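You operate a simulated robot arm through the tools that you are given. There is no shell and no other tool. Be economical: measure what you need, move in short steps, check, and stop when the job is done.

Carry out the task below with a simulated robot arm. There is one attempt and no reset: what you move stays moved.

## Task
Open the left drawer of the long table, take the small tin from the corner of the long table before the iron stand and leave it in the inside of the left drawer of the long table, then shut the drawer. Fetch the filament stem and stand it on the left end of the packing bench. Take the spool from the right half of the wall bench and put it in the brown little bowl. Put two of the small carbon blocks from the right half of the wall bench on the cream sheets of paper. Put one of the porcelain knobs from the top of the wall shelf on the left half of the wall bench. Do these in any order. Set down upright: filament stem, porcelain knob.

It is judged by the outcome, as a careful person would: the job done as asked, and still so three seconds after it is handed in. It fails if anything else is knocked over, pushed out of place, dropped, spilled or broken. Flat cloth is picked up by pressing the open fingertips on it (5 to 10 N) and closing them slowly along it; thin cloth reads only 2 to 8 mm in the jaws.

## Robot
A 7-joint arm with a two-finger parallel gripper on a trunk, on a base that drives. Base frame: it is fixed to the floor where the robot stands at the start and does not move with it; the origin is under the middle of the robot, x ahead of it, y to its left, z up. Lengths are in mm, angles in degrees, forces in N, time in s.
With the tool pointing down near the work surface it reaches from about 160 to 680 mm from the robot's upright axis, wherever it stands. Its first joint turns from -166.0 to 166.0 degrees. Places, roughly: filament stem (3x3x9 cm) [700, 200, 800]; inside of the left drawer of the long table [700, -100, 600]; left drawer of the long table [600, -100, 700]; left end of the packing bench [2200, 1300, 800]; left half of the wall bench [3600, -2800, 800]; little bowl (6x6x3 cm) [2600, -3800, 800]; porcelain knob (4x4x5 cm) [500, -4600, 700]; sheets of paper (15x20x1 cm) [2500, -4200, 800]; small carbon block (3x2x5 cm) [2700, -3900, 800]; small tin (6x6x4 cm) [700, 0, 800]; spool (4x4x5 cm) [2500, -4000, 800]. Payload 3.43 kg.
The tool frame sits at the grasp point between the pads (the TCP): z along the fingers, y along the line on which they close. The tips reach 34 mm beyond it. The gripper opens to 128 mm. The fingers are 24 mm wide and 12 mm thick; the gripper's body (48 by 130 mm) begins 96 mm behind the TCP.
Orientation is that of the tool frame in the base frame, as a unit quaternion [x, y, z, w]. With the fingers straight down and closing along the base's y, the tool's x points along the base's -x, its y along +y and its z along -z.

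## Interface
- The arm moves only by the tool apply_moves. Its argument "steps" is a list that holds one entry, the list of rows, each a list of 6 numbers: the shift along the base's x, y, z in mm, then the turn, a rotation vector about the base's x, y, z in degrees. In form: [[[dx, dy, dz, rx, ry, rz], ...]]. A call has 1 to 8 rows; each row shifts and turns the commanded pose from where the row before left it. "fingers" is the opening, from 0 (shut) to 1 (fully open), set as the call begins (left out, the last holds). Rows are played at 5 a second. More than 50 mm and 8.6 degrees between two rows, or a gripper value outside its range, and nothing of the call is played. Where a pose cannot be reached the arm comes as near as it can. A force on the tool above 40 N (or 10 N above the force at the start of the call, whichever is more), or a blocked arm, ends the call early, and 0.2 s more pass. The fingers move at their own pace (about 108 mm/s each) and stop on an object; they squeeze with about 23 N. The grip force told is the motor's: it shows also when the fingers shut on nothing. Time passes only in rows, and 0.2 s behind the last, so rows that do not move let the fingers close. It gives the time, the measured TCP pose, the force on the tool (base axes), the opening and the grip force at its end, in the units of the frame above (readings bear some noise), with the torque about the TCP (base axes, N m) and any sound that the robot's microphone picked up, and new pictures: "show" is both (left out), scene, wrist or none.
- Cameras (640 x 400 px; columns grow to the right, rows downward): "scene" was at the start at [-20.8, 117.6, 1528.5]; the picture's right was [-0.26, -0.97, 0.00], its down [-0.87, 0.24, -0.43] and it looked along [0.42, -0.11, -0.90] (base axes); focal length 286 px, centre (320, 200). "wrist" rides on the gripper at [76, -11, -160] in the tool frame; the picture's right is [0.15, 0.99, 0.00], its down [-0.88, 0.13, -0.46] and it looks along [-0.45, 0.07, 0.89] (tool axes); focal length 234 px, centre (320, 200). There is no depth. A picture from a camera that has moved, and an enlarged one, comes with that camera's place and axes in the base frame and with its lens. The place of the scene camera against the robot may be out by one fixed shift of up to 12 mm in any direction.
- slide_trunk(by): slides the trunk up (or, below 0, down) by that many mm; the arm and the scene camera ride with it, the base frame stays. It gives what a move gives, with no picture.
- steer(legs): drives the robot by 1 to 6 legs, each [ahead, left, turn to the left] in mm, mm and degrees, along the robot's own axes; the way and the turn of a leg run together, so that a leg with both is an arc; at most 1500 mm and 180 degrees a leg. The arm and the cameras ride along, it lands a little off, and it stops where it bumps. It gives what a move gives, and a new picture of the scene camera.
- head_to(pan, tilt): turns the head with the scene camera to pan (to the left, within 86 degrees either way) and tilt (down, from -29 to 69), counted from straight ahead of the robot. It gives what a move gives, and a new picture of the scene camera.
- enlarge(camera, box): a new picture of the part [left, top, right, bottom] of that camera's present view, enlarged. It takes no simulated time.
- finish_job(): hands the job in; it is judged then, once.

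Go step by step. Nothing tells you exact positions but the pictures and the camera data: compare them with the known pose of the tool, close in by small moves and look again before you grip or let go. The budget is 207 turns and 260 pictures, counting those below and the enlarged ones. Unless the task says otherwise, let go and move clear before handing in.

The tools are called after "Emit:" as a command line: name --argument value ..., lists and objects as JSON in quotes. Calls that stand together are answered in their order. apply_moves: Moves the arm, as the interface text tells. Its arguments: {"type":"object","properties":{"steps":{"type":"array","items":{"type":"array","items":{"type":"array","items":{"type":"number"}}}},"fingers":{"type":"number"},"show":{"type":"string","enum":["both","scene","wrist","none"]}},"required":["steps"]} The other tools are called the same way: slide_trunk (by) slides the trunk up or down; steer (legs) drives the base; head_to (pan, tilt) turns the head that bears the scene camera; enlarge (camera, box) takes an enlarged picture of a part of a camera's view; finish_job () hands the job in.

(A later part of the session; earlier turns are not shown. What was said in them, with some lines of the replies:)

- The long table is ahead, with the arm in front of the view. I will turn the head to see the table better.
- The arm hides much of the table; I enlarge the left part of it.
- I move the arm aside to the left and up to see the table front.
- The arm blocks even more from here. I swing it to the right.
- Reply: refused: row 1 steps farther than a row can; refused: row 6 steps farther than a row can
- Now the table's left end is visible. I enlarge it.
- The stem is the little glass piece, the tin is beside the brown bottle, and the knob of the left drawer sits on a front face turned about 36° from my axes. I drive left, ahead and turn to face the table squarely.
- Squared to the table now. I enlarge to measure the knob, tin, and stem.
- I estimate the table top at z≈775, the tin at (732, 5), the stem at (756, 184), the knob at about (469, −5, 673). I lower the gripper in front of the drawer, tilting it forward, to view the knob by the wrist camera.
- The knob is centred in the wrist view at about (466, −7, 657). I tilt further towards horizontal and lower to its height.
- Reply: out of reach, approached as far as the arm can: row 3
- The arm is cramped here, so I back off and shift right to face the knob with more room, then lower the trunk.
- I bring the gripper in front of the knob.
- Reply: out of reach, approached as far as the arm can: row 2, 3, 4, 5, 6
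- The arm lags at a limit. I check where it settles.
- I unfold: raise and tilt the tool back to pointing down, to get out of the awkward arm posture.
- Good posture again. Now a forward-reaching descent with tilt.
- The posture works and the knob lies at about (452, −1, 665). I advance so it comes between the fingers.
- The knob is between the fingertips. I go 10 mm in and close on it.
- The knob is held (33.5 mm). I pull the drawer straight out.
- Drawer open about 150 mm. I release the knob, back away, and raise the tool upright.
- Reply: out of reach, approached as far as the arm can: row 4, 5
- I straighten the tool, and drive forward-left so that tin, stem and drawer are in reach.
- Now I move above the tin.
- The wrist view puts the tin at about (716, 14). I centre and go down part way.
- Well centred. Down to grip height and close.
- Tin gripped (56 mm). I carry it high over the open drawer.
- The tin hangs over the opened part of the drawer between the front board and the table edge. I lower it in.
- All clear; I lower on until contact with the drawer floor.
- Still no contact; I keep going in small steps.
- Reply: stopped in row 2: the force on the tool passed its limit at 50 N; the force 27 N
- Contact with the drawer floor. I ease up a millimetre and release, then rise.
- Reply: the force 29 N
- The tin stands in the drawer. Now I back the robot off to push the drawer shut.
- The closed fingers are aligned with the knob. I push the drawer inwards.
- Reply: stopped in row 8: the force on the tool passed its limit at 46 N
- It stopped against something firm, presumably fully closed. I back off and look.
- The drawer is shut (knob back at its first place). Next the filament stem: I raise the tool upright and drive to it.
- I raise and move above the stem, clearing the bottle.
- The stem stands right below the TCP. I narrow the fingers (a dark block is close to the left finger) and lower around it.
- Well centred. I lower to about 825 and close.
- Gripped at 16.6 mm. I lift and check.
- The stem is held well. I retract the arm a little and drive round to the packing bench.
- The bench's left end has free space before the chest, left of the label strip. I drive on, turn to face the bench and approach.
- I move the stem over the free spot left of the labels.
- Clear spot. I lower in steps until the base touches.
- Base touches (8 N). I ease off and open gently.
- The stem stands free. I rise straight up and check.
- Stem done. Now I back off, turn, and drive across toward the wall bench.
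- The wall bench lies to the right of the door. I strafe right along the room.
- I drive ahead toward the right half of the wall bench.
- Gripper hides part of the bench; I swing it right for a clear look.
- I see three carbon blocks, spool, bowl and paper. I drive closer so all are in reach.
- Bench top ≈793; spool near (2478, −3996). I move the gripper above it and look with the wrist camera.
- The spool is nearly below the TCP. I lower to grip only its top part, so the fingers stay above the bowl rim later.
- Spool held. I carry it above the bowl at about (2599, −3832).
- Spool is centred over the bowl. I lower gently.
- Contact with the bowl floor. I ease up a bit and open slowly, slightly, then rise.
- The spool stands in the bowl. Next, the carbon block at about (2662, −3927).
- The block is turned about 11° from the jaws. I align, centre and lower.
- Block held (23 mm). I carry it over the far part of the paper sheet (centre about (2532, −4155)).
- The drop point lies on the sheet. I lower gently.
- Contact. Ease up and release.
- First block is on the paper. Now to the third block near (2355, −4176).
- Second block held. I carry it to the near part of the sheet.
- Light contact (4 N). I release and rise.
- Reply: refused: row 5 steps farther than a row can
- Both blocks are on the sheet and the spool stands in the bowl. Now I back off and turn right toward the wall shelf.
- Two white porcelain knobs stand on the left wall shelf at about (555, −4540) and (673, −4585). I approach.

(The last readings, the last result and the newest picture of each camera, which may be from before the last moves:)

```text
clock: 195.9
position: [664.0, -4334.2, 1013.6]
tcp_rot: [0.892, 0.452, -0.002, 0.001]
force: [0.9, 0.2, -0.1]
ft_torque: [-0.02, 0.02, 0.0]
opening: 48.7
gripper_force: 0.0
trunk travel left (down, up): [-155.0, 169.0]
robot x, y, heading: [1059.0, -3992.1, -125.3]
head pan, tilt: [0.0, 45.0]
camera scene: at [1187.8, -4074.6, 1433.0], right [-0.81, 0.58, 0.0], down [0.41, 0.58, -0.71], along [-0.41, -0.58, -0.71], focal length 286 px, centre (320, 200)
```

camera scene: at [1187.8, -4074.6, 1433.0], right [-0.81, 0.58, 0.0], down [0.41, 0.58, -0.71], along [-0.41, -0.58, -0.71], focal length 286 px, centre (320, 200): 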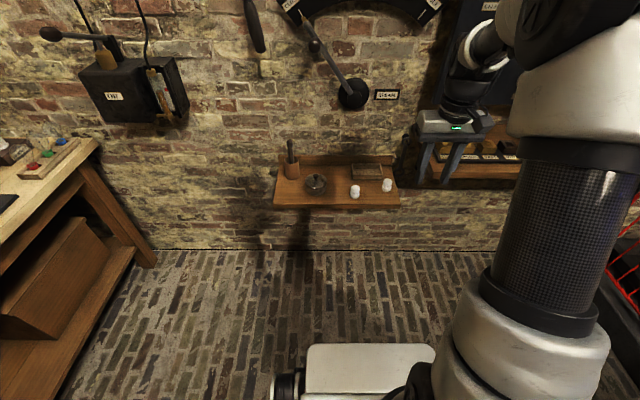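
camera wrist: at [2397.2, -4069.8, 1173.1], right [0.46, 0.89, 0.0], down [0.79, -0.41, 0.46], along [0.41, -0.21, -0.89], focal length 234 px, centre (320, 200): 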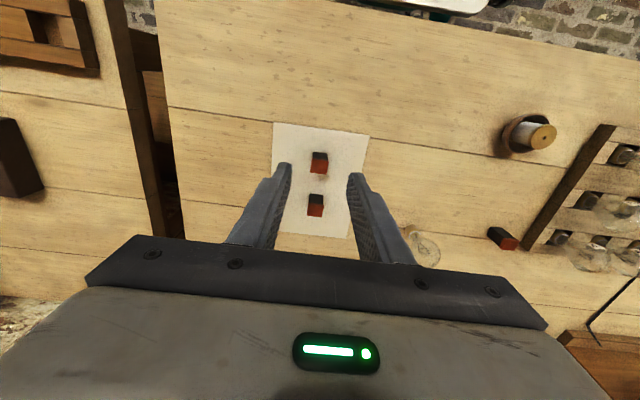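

I take the right-hand knob, near (506, −4580), base z≈670. I pull the arm in a little, then drive up.

Emit:
apply_moves --steps '[[[23, 33, -20, 0, 0, 0], [23, 33, -20, 0, 0, 0], [10, 15, -40, 0, 0, 0]]]' --fingers 0.6 --show "none"

Emit:
steer --legs '[[230, 0, 0]]'

Emit:
apply_moves --steps '[[[0, 0, 0, 0, 0, 0]]]' --show "wrist"

```text
clock: 196.7
position: [719.9, -4251.9, 932.8]
tcp_rot: [0.891, 0.453, -0.002, 0.001]
force: [0.0, 0.3, 0.1]
ft_torque: [-0.02, 0.01, 0.04]
opening: 77.0
gripper_force: 0.1
trunk travel left (down, up): [-155.0, 169.0]
robot x, y, heading: [1057.3, -3991.3, -125.6]
head pan, tilt: [0.0, 45.0]
```

```text
clock: 198.5
position: [586.8, -4438.6, 933.6]
tcp_rot: [0.892, 0.453, -0.002, 0.001]
force: [-0.4, -0.2, 1.1]
ft_torque: [0.0, -0.02, 0.01]
opening: 77.1
gripper_force: 0.0
trunk travel left (down, up): [-155.0, 169.0]
robot x, y, heading: [928.7, -4181.2, -125.5]
head pan, tilt: [0.0, 45.0]
camera scene: at [1055.2, -4260.4, 1432.9], right [-0.81, 0.58, 0.0], down [0.41, 0.58, -0.71], along [-0.41, -0.58, -0.71], focal length 286 px, centre (320, 200)
```

scene: 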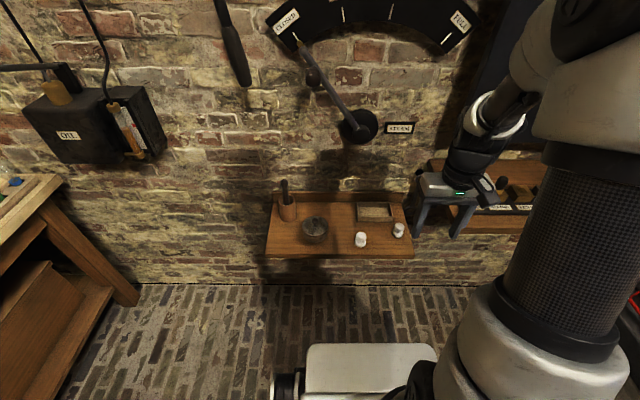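

```text
clock: 198.9
position: [587.2, -4437.9, 931.7]
tcp_rot: [0.891, 0.453, -0.001, 0.0]
force: [-0.2, 0.5, -0.9]
ft_torque: [-0.01, 0.0, 0.04]
opening: 76.8
gripper_force: 0.2
trunk travel left (down, up): [-155.0, 169.0]
robot x, y, heading: [926.6, -4181.4, -125.5]
head pan, tilt: [0.0, 45.0]
camera wrist: at [623.6, -4369.8, 1091.5], right [0.89, -0.47, 0.0], down [-0.41, -0.79, 0.46], along [-0.21, -0.41, -0.89], focal length 234 px, centre (320, 200)
```

wrist: 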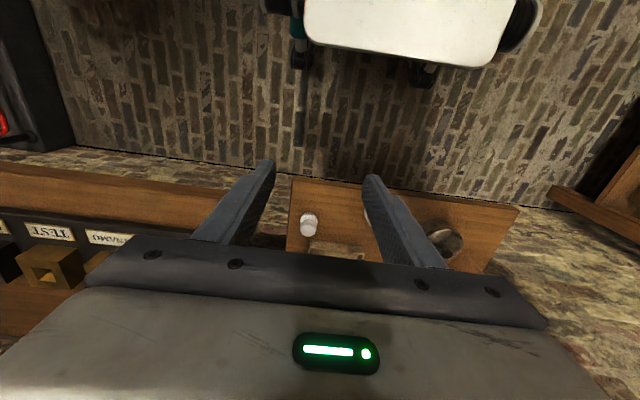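

Knob near (485, −4587). I move over it in steps and look again.

Emit:
apply_moves --steps '[[[-25.5, -37, 0, 0, 0, 0], [-25.5, -37, -20, 0, 0, 0], [-25.5, -37, -20, 0, 0, 0], [-25, -37, -30, 0, 0, 0]]]' --show "both"

```text
refused: row 4 steps farther than a row can; nothing moved
```

Emit:
apply_moves --steps '[[[-25.5, -37, 0, 0, 0, 0], [-25.5, -37, -20, 0, 0, 0], [-25.5, -37, -20, 0, 0, 0], [-25, -37, -20, 0, 0, 0]]]' --show "both"

```text
clock: 199.9
position: [484.4, -4585.8, 872.9]
tcp_rot: [0.892, 0.453, -0.002, 0.001]
force: [0.6, 1.0, -0.8]
ft_torque: [-0.03, -0.01, -0.01]
opening: 76.7
gripper_force: 0.1
trunk travel left (down, up): [-155.0, 169.0]
robot x, y, heading: [926.0, -4184.6, -125.6]
head pan, tilt: [0.0, 45.0]
camera scene: at [1055.3, -4260.3, 1433.0], right [-0.81, 0.58, 0.0], down [0.41, 0.58, -0.71], along [-0.41, -0.58, -0.71], focal length 286 px, centre (320, 200)
camera wrist: at [521.2, -4517.9, 1031.6], right [0.88, -0.47, 0.0], down [-0.41, -0.79, 0.46], along [-0.21, -0.41, -0.89], focal length 234 px, centre (320, 200)
```

scene: 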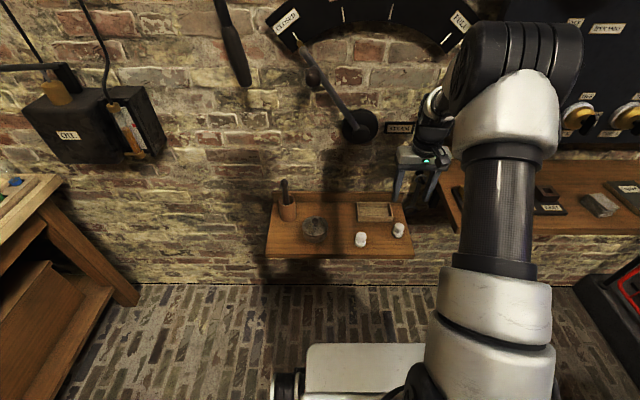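
wrist: 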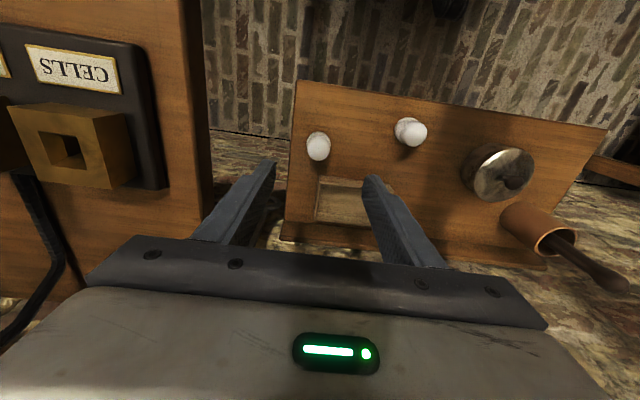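

Knob top near (480, −4592). I correct and lower half way.

Emit:
apply_moves --steps '[[[-4, -7, -40, 0, 0, 0], [0, 0, -45, 0, 0, 0]]]' --show "wrist"

Emit:
enlarge --camera "wrist" --box '[220, 100, 420, 240]'

```text
clock: 200.5
position: [480.7, -4593.6, 787.0]
tcp_rot: [0.892, 0.453, -0.002, 0.001]
force: [-0.5, 0.1, 0.7]
ft_torque: [0.01, 0.03, 0.02]
opening: 76.7
gripper_force: 0.0
trunk travel left (down, up): [-155.0, 169.0]
robot x, y, heading: [926.3, -4176.6, -125.4]
head pan, tilt: [0.0, 45.0]
camera wrist: at [518.0, -4524.8, 945.9], right [0.89, -0.47, 0.0], down [-0.41, -0.79, 0.46], along [-0.21, -0.41, -0.89], focal length 234 px, centre (320, 200)
```

wrist: 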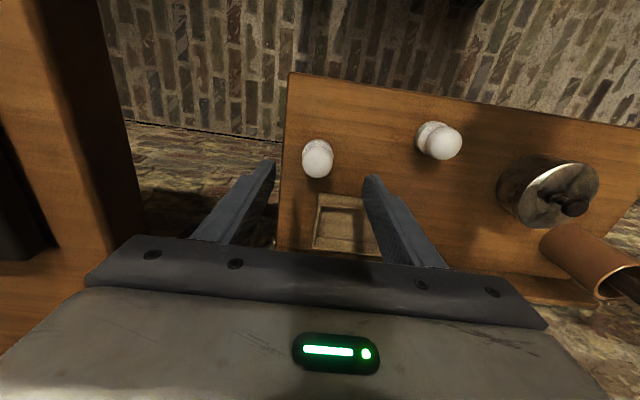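

```text
2.86 times, centred on (320, 170) of wrist
camera zoom: at [518.0, -4524.8, 945.9], right [0.89, -0.47, 0.0], down [-0.41, -0.79, 0.46], along [-0.21, -0.41, -0.89], focal length 669 px, centre (320, 286)
```

zoom: 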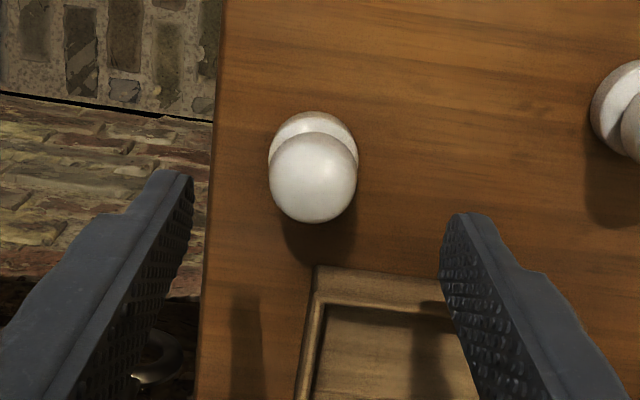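

Centred. I narrow the fingers a bit (shelf edge) and lower around the knob.

Emit:
apply_moves --steps '[[[-1, -1, -30, 0, 0, 0], [0, 0, -30, 0, 0, 0], [0, 0, -20, 0, 0, 0]]]' --fingers 0.46 --show "wrist"

Emit:
enlarge --camera "wrist" --box '[220, 120, 420, 260]'

```text
clock: 201.3
position: [479.4, -4595.0, 706.7]
tcp_rot: [0.891, 0.454, -0.001, 0.001]
force: [-0.8, 0.0, 0.4]
ft_torque: [-0.01, -0.02, 0.02]
opening: 58.6
gripper_force: 0.0
trunk travel left (down, up): [-155.0, 169.0]
robot x, y, heading: [930.5, -4182.6, -125.4]
head pan, tilt: [0.0, 45.0]
camera wrist: at [516.8, -4526.3, 866.0], right [0.89, -0.47, 0.0], down [-0.41, -0.79, 0.46], along [-0.21, -0.41, -0.89], focal length 234 px, centre (320, 200)
```

wrist: 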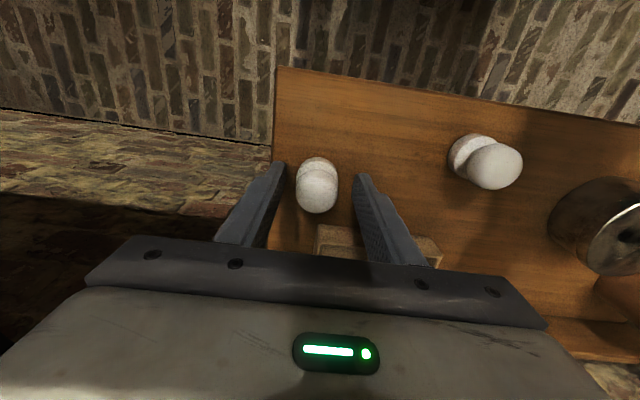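

```text
2.86 times, centred on (320, 190) of wrist
camera zoom: at [516.8, -4526.3, 866.0], right [0.89, -0.47, 0.0], down [-0.41, -0.79, 0.46], along [-0.21, -0.41, -0.89], focal length 669 px, centre (320, 229)
```

zoom: 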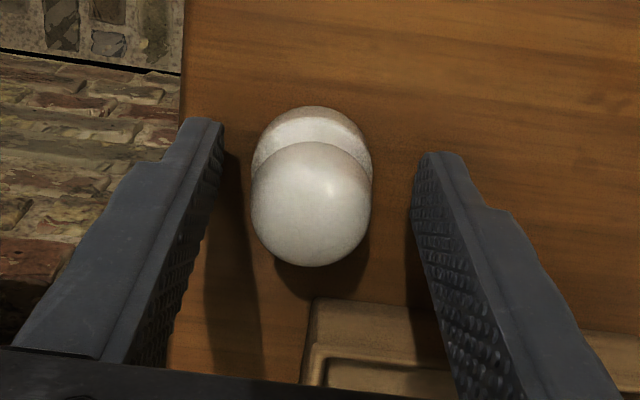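

Emit:
apply_moves --steps '[[[-3.5, -4.5, -6, 0, 0, 0], [0, 0, -6, 0, 0, 0], [0, 0, 0, 0, 0, 0]]]' --show "none"

Emit:
apply_moves --steps '[[[0, 0, 0, 0, 0, 0], [0, 0, 0, 0, 0, 0], [0, 0, 0, 0, 0, 0]]]' --fingers 0 --show "wrist"

```text
clock: 202.1
position: [477.5, -4599.7, 695.2]
tcp_rot: [0.891, 0.454, -0.001, 0.001]
force: [0.7, 0.3, 1.1]
ft_torque: [-0.03, -0.03, -0.02]
opening: 58.9
gripper_force: 0.2
trunk travel left (down, up): [-155.0, 169.0]
robot x, y, heading: [924.0, -4179.7, -125.4]
head pan, tilt: [0.0, 45.0]
```

```text
clock: 202.9
position: [478.0, -4599.0, 695.2]
tcp_rot: [0.892, 0.452, -0.002, 0.001]
force: [-0.5, -0.2, -0.1]
ft_torque: [-0.02, 0.04, 0.02]
opening: 36.7
gripper_force: 23.4
trunk travel left (down, up): [-155.0, 169.0]
robot x, y, heading: [923.8, -4181.2, -125.6]
head pan, tilt: [0.0, 45.0]
camera wrist: at [513.5, -4530.5, 854.3], right [0.89, -0.47, 0.0], down [-0.41, -0.79, 0.46], along [-0.21, -0.41, -0.89], focal length 234 px, centre (320, 200)
```

wrist: 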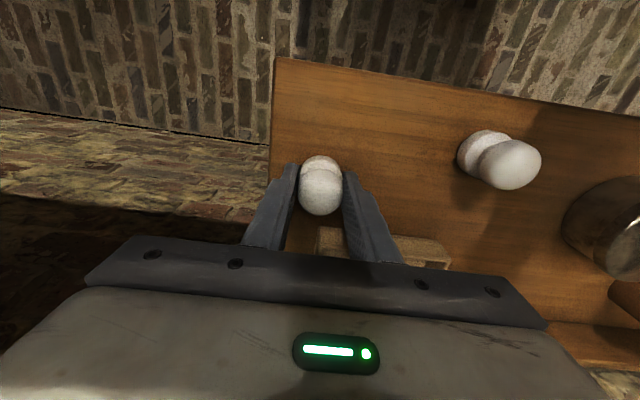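

Knob gripped (36.7 mm). I lift straight up and check.

Emit:
apply_moves --steps '[[[0, 0, 10, 0, 0, 0], [0, 0, 30, 0, 0, 0], [0, 0, 45, 0, 0, 0], [0, 0, 45, 0, 0, 0]]]' --show "wrist"

Emit:
apply_moves --steps '[[[15, 22, 40, 0, 0, 0], [15, 22, 40, 0, 0, 0], [25, 36, 20, 0, 0, 0], [26, 38, 0, 0, 0, 0], [26, 38, 0, 0, 0, 0], [26, 38, 0, 0, 0, 0]]]' --show "scene"

```text
clock: 203.9
position: [477.1, -4599.7, 825.4]
tcp_rot: [0.892, 0.451, -0.001, 0.001]
force: [0.4, -0.7, -1.2]
ft_torque: [0.01, 0.0, 0.03]
opening: 36.7
gripper_force: 23.0
trunk travel left (down, up): [-155.0, 169.0]
robot x, y, heading: [925.8, -4180.0, -125.5]
head pan, tilt: [0.0, 45.0]
camera wrist: at [513.9, -4530.6, 984.0], right [0.89, -0.47, 0.0], down [-0.41, -0.79, 0.46], along [-0.21, -0.41, -0.89], focal length 234 px, centre (320, 200)
```

wrist: 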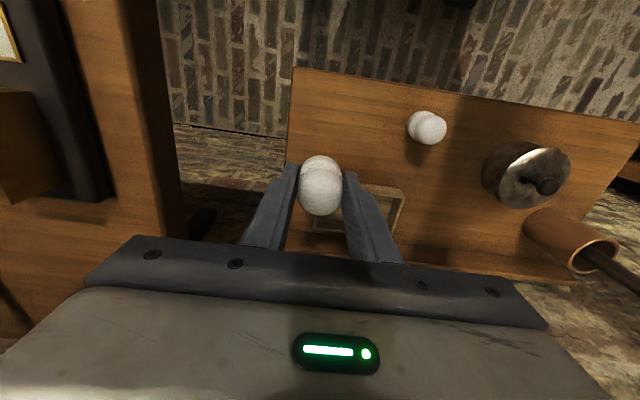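

```text
clock: 205.3
position: [611.8, -4403.5, 924.4]
tcp_rot: [0.892, 0.453, -0.001, 0.001]
force: [-0.5, -1.0, -1.0]
ft_torque: [0.01, 0.0, 0.03]
opening: 36.6
gripper_force: 23.0
trunk travel left (down, up): [-155.0, 169.0]
robot x, y, heading: [926.8, -4178.0, -125.7]
head pan, tilt: [0.0, 45.0]
camera scene: at [1055.1, -4260.6, 1432.9], right [-0.81, 0.58, 0.0], down [0.41, 0.58, -0.71], along [-0.41, -0.58, -0.71], focal length 286 px, centre (320, 200)
```

scene: 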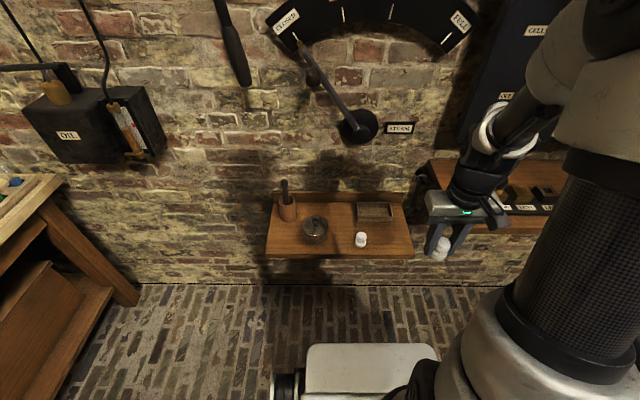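

Knob in hand. I back away, turn left, and strafe to the left half of the wall bench.

Emit:
steer --legs '[[-1000, 0, 0], [0, 0, 90], [0, 1450, 0], [350, 0, 0]]'

Emit:
head_to --pan 5 --tilt 38

```text
clock: 230.0
position: [2835.1, -2660.4, 924.8]
tcp_rot: [0.302, 0.953, -0.001, 0.001]
force: [-0.1, 0.4, -1.6]
ft_torque: [-0.01, -0.03, -0.02]
opening: 36.5
gripper_force: 23.0
trunk travel left (down, up): [-155.0, 169.0]
robot x, y, heading: [2603.6, -2347.4, -34.1]
head pan, tilt: [0.0, 45.0]
camera scene: at [2686.9, -2235.4, 1432.9], right [-0.57, -0.82, 0.0], down [-0.58, 0.4, -0.71], along [0.58, -0.4, -0.71], focal length 286 px, centre (320, 200)
```

scene: 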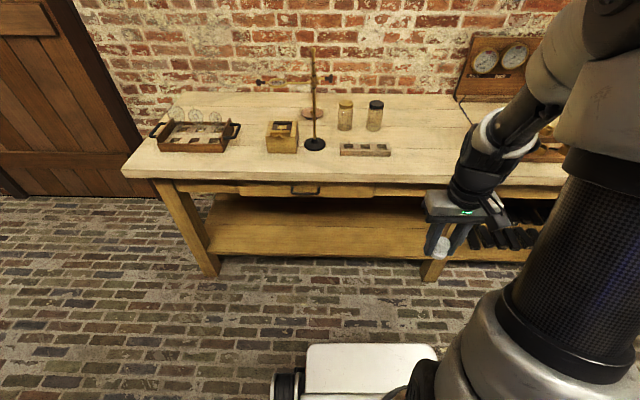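

```text
clock: 230.7
position: [2834.8, -2660.6, 923.6]
tcp_rot: [0.302, 0.953, 0.0, 0.002]
force: [-0.2, -0.1, -2.2]
ft_torque: [0.01, 0.02, -0.01]
opening: 36.6
gripper_force: 22.5
trunk travel left (down, up): [-155.0, 169.0]
robot x, y, heading: [2603.7, -2349.2, -34.7]
head pan, tilt: [5.0, 38.0]
camera scene: at [2695.0, -2231.9, 1443.2], right [-0.49, -0.87, 0.0], down [-0.54, 0.3, -0.79], along [0.69, -0.39, -0.62], focal length 286 px, centre (320, 200)
```

scene: 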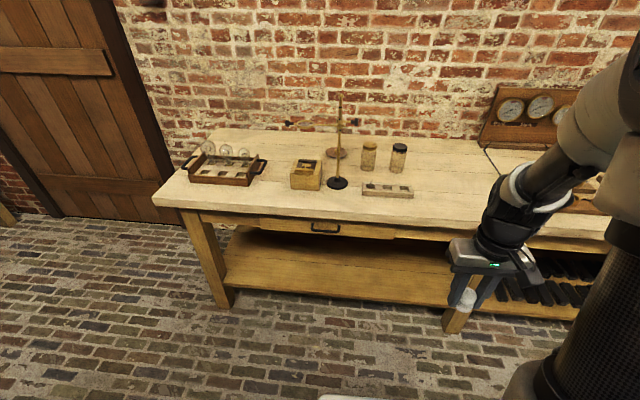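

A free place lies right of the small strip, well within the left half, at about (3184, −3033). I drive up.

Emit:
steer --legs '[[0, -170, -0.9], [365, 0, 0]]'

Emit:
apply_moves --steps '[[[0, 0, 20, 0, 0, 0]]]' --show "wrist"

```text
clock: 234.9
position: [3027.3, -3014.1, 925.2]
tcp_rot: [0.311, 0.951, 0.0, 0.001]
force: [0.4, 1.6, -0.3]
ft_torque: [0.0, -0.03, -0.02]
opening: 36.6
gripper_force: 22.5
trunk travel left (down, up): [-155.0, 169.0]
robot x, y, heading: [2804.6, -2702.1, -35.6]
head pan, tilt: [5.0, 38.0]
camera scene: at [2895.7, -2582.3, 1443.2], right [-0.51, -0.86, 0.0], down [-0.53, 0.31, -0.79], along [0.68, -0.4, -0.62], focal length 286 px, centre (320, 200)
```

scene: 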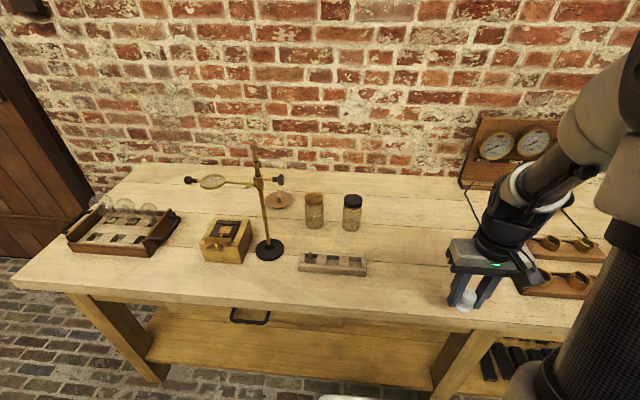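

```text
clock: 235.3
position: [3028.4, -3014.4, 944.2]
tcp_rot: [0.311, 0.95, -0.001, 0.002]
force: [-0.1, -0.7, -1.7]
ft_torque: [0.04, 0.0, 0.02]
opening: 36.7
gripper_force: 22.9
trunk travel left (down, up): [-155.0, 169.0]
robot x, y, heading: [2803.8, -2695.7, -35.7]
head pan, tilt: [5.0, 38.0]
camera wrist: at [2959.4, -2977.7, 1103.1], right [0.47, 0.88, 0.0], down [0.79, -0.41, 0.46], along [0.41, -0.21, -0.89], focal length 234 px, centre (320, 200)
```

wrist: 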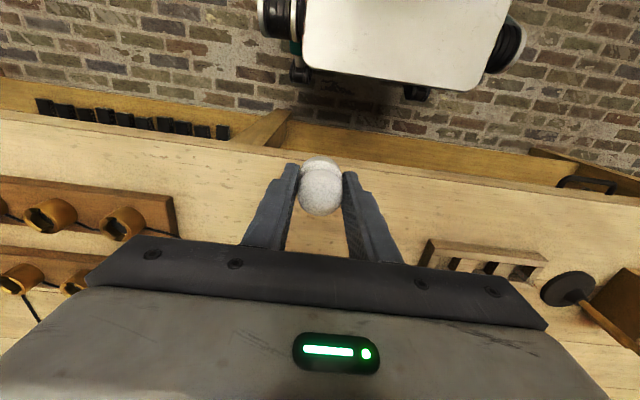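

I move over the spot and lower.

Emit:
apply_moves --steps '[[[46, -6.3, 0, 0, 0, 0], [46, -6.3, 0, 0, 0, 0], [46, -6.3, 0, 0, 0, 0], [0, 0, -30, 0, 0, 0], [0, 0, -30, 0, 0, 0]]]' --show "wrist"

```text
clock: 236.5
position: [3165.7, -3033.5, 884.9]
tcp_rot: [0.311, 0.951, -0.001, 0.002]
force: [0.0, -0.1, -1.2]
ft_torque: [0.0, 0.03, 0.0]
opening: 36.6
gripper_force: 23.1
trunk travel left (down, up): [-155.0, 169.0]
robot x, y, heading: [2802.5, -2695.4, -35.3]
head pan, tilt: [5.0, 38.0]
camera wrist: at [3096.9, -2996.9, 1043.1], right [0.47, 0.88, 0.0], down [0.79, -0.41, 0.46], along [0.41, -0.22, -0.89], focal length 234 px, centre (320, 200)
```

wrist: 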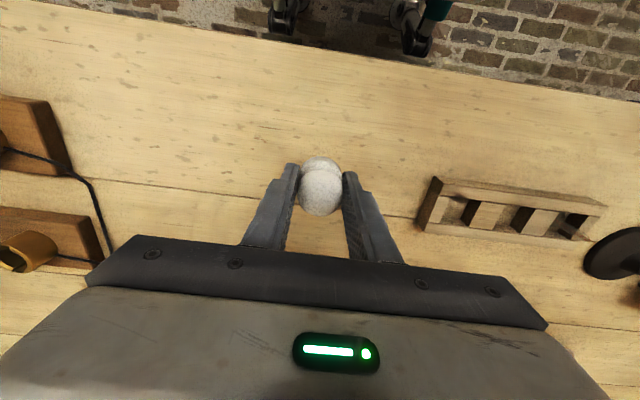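

Emit:
apply_moves --steps '[[[0, 0, -20, 0, 0, 0], [0, 0, -8, 0, 0, 0], [0, 0, -3, 0, 0, 0], [0, 0, -3, 0, 0, 0], [0, 0, 0, 0, 0, 0]]]' --show "none"

Emit:
apply_moves --steps '[[[0, 0, -2, 0, 0, 0], [0, 0, -2, 0, 0, 0], [0, 0, 0, 0, 0, 0]]]' --show "none"

```text
clock: 237.7
position: [3163.6, -3032.8, 850.1]
tcp_rot: [0.311, 0.95, -0.001, 0.002]
force: [0.6, -0.4, -0.3]
ft_torque: [-0.02, -0.01, 0.05]
opening: 36.6
gripper_force: 22.7
trunk travel left (down, up): [-155.0, 169.0]
robot x, y, heading: [2802.8, -2698.5, -35.3]
head pan, tilt: [5.0, 38.0]
```

```text
clock: 238.5
position: [3165.7, -3033.2, 844.8]
tcp_rot: [0.311, 0.951, -0.001, 0.001]
force: [0.0, 0.3, -1.1]
ft_torque: [0.01, 0.03, 0.01]
opening: 36.5
gripper_force: 23.2
trunk travel left (down, up): [-155.0, 169.0]
robot x, y, heading: [2801.7, -2699.4, -35.4]
head pan, tilt: [5.0, 38.0]
```

Emit:
apply_moves --steps '[[[0, 0, -2, 0, 0, 0], [0, 0, -2, 0, 0, 0], [0, 0, 0, 0, 0, 0]]]' --show "none"

```text
clock: 239.3
position: [3165.1, -3033.3, 842.5]
tcp_rot: [0.311, 0.95, 0.0, 0.002]
force: [0.6, 0.8, -0.5]
ft_torque: [-0.01, 0.02, 0.03]
opening: 36.7
gripper_force: 22.8
trunk travel left (down, up): [-155.0, 169.0]
robot x, y, heading: [2803.8, -2702.0, -35.7]
head pan, tilt: [5.0, 38.0]
```

Emit:
apply_moves --steps '[[[0, 0, -2, 0, 0, 0], [0, 0, -2, 0, 0, 0], [0, 0, 0, 0, 0, 0]]]' --show "wrist"

```text
clock: 240.1
position: [3165.5, -3033.5, 837.8]
tcp_rot: [0.31, 0.951, -0.001, 0.001]
force: [-0.6, 0.0, -0.9]
ft_torque: [0.01, 0.01, 0.0]
opening: 36.6
gripper_force: 22.9
trunk travel left (down, up): [-155.0, 169.0]
robot x, y, heading: [2800.0, -2697.2, -35.4]
head pan, tilt: [5.0, 38.0]
camera wrist: at [3097.3, -2996.4, 997.4], right [0.47, 0.88, 0.0], down [0.79, -0.41, 0.46], along [0.41, -0.22, -0.89], focal length 234 px, centre (320, 200)
```

wrist: 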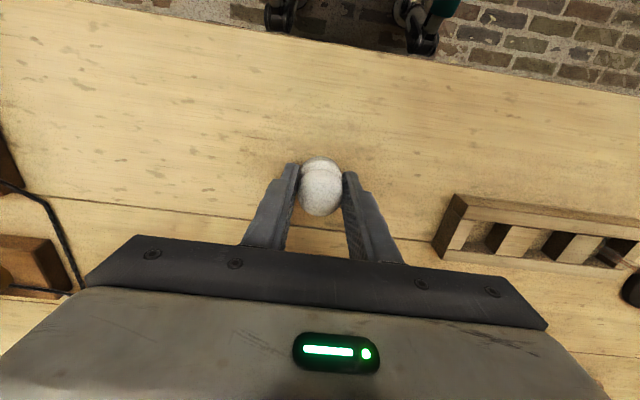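

Emit:
apply_moves --steps '[[[0, 0, -1.5, 0, 0, 0], [0, 0, -1.5, 0, 0, 0], [0, 0, 0, 0, 0, 0]]]' --show "none"

```text
clock: 240.9
position: [3165.7, -3032.9, 837.4]
tcp_rot: [0.311, 0.95, 0.0, 0.001]
force: [-0.9, 0.4, -1.7]
ft_torque: [-0.01, -0.04, -0.02]
opening: 36.7
gripper_force: 23.0
trunk travel left (down, up): [-155.0, 169.0]
robot x, y, heading: [2803.9, -2701.7, -35.6]
head pan, tilt: [5.0, 38.0]
```

Emit:
apply_moves --steps '[[[0, 0, -1.5, 0, 0, 0], [0, 0, -1.5, 0, 0, 0], [0, 0, 0, 0, 0, 0]]]' --show "none"

```text
clock: 241.7
position: [3164.1, -3032.2, 833.5]
tcp_rot: [0.311, 0.95, -0.001, 0.003]
force: [-2.4, 1.7, 21.4]
ft_torque: [0.32, 0.03, -0.02]
opening: 36.8
gripper_force: 22.7
trunk travel left (down, up): [-155.0, 169.0]
robot x, y, heading: [2802.1, -2699.5, -35.5]
head pan, tilt: [5.0, 38.0]
```

Contact. Ease up and release.

Emit:
apply_moves --steps '[[[0, 0, 1.5, 0, 0, 0], [0, 0, 0, 0, 0, 0]]]' --show "none"

Emit:
apply_moves --steps '[[[0, 0, 0, 0, 0, 0], [0, 0, 0, 0, 0, 0]]]' --fingers 0.48 --show "wrist"

Emit:
apply_moves --steps '[[[0, 0, 20, 0, 0, 0], [0, 0, 40, 0, 0, 0], [0, 0, 45, 0, 0, 0], [0, 0, 45, 0, 0, 0]]]' --show "both"

```text
clock: 242.3
position: [3164.9, -3033.1, 833.2]
tcp_rot: [0.311, 0.951, 0.0, 0.003]
force: [3.3, 0.3, 13.3]
ft_torque: [0.12, -0.15, -0.1]
opening: 36.4
gripper_force: 22.9
trunk travel left (down, up): [-155.0, 169.0]
robot x, y, heading: [2804.0, -2698.3, -35.5]
head pan, tilt: [5.0, 38.0]
```

```text
clock: 242.9
position: [3165.0, -3031.8, 834.4]
tcp_rot: [0.311, 0.95, 0.0, 0.001]
force: [-3.7, -2.6, 12.5]
ft_torque: [0.27, 0.06, -0.01]
opening: 58.8
gripper_force: 0.1
trunk travel left (down, up): [-155.0, 169.0]
robot x, y, heading: [2802.0, -2698.5, -35.8]
head pan, tilt: [5.0, 38.0]
camera wrist: at [3096.2, -2996.2, 993.2], right [0.47, 0.88, 0.0], down [0.79, -0.41, 0.46], along [0.41, -0.21, -0.89], focal length 234 px, centre (320, 200)
```

wrist: 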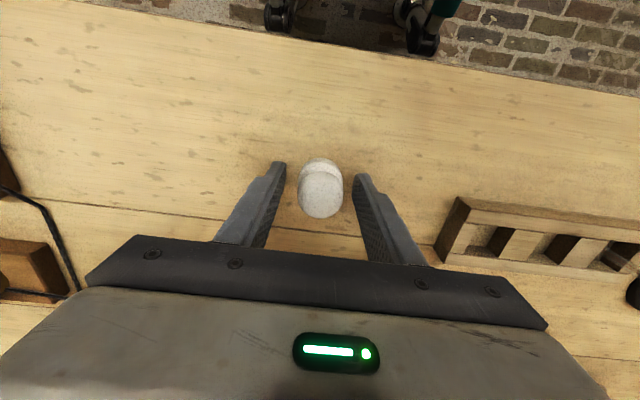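

```text
clock: 243.9
position: [3166.9, -3033.2, 983.7]
tcp_rot: [0.311, 0.951, -0.001, 0.001]
force: [0.3, 0.2, 0.2]
ft_torque: [-0.01, -0.02, 0.02]
opening: 61.7
gripper_force: 0.0
trunk travel left (down, up): [-155.0, 169.0]
robot x, y, heading: [2801.0, -2698.1, -35.4]
head pan, tilt: [5.0, 38.0]
camera scene: at [2895.8, -2582.3, 1443.1], right [-0.51, -0.86, 0.0], down [-0.53, 0.31, -0.79], along [0.68, -0.4, -0.62], focal length 286 px, centre (320, 200)
camera wrist: at [3098.4, -2997.1, 1143.7], right [0.47, 0.88, 0.0], down [0.79, -0.41, 0.46], along [0.4, -0.21, -0.89], focal length 234 px, centre (320, 200)
```

scene: 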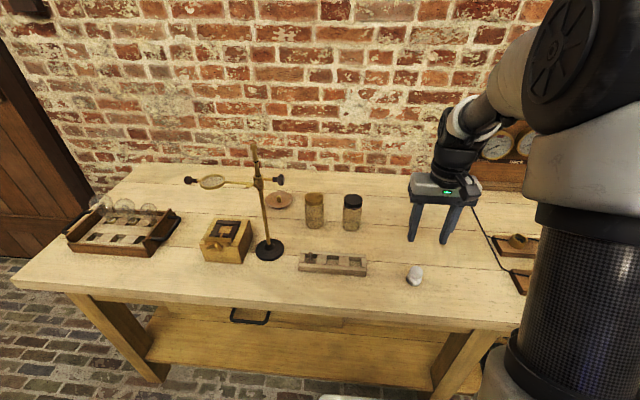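
wrist: 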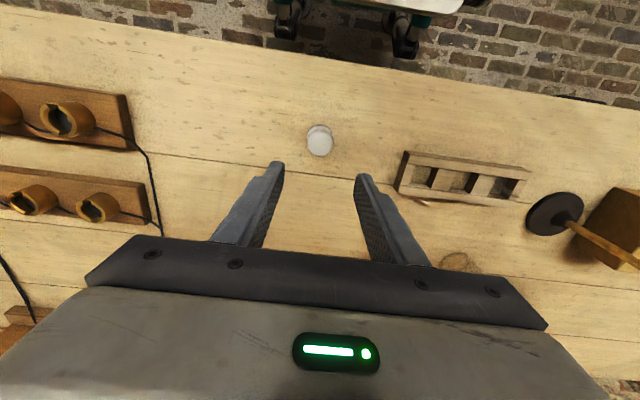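

Emit:
enlarge --camera "scene" --box '[370, 240, 470, 305]'

Emit:
enlarge --camera "wrist" --box '[270, 90, 370, 180]'

```text
6.15 times, centred on (420, 272) of scene
camera zoom: at [2895.8, -2582.3, 1443.1], right [-0.51, -0.86, 0.0], down [-0.53, 0.31, -0.79], along [0.68, -0.4, -0.62], focal length 1758 px, centre (-295, -246)
```

zoom: 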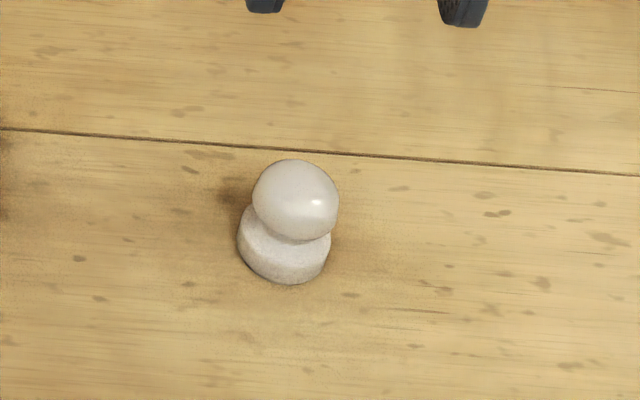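

```text
4.44 times, centred on (320, 135) of wrist
camera zoom: at [3098.4, -2997.1, 1143.7], right [0.47, 0.88, 0.0], down [0.79, -0.41, 0.46], along [0.4, -0.21, -0.89], focal length 1041 px, centre (320, 489)
```

zoom: 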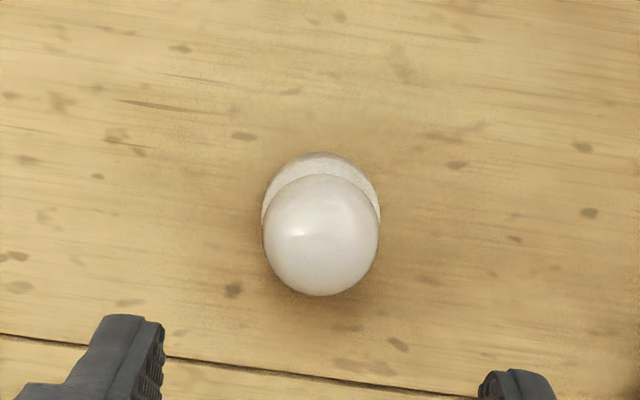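

The knob stands upright on the left half of the wall bench and the gripper is clear. Every task is done, so I hand in the job.

Emit:
finish_job

```text
The job is handed in.
```

I finished every part of the task and handed the job in.

- **Tin:** it is in the left drawer of the long table, and the drawer is shut. I pushed the drawer until it stopped hard, and its knob measured within about 5 mm of where it started.
- **Filament stem:** it stands upright on the left end of the packing bench.
- **Spool:** it stands in the brown bowl.
- **Carbon blocks:** two are on the cream sheets of paper.
- **Porcelain knob:** one stands upright on the left half of the wall bench.

I saw nothing else knocked over or moved.
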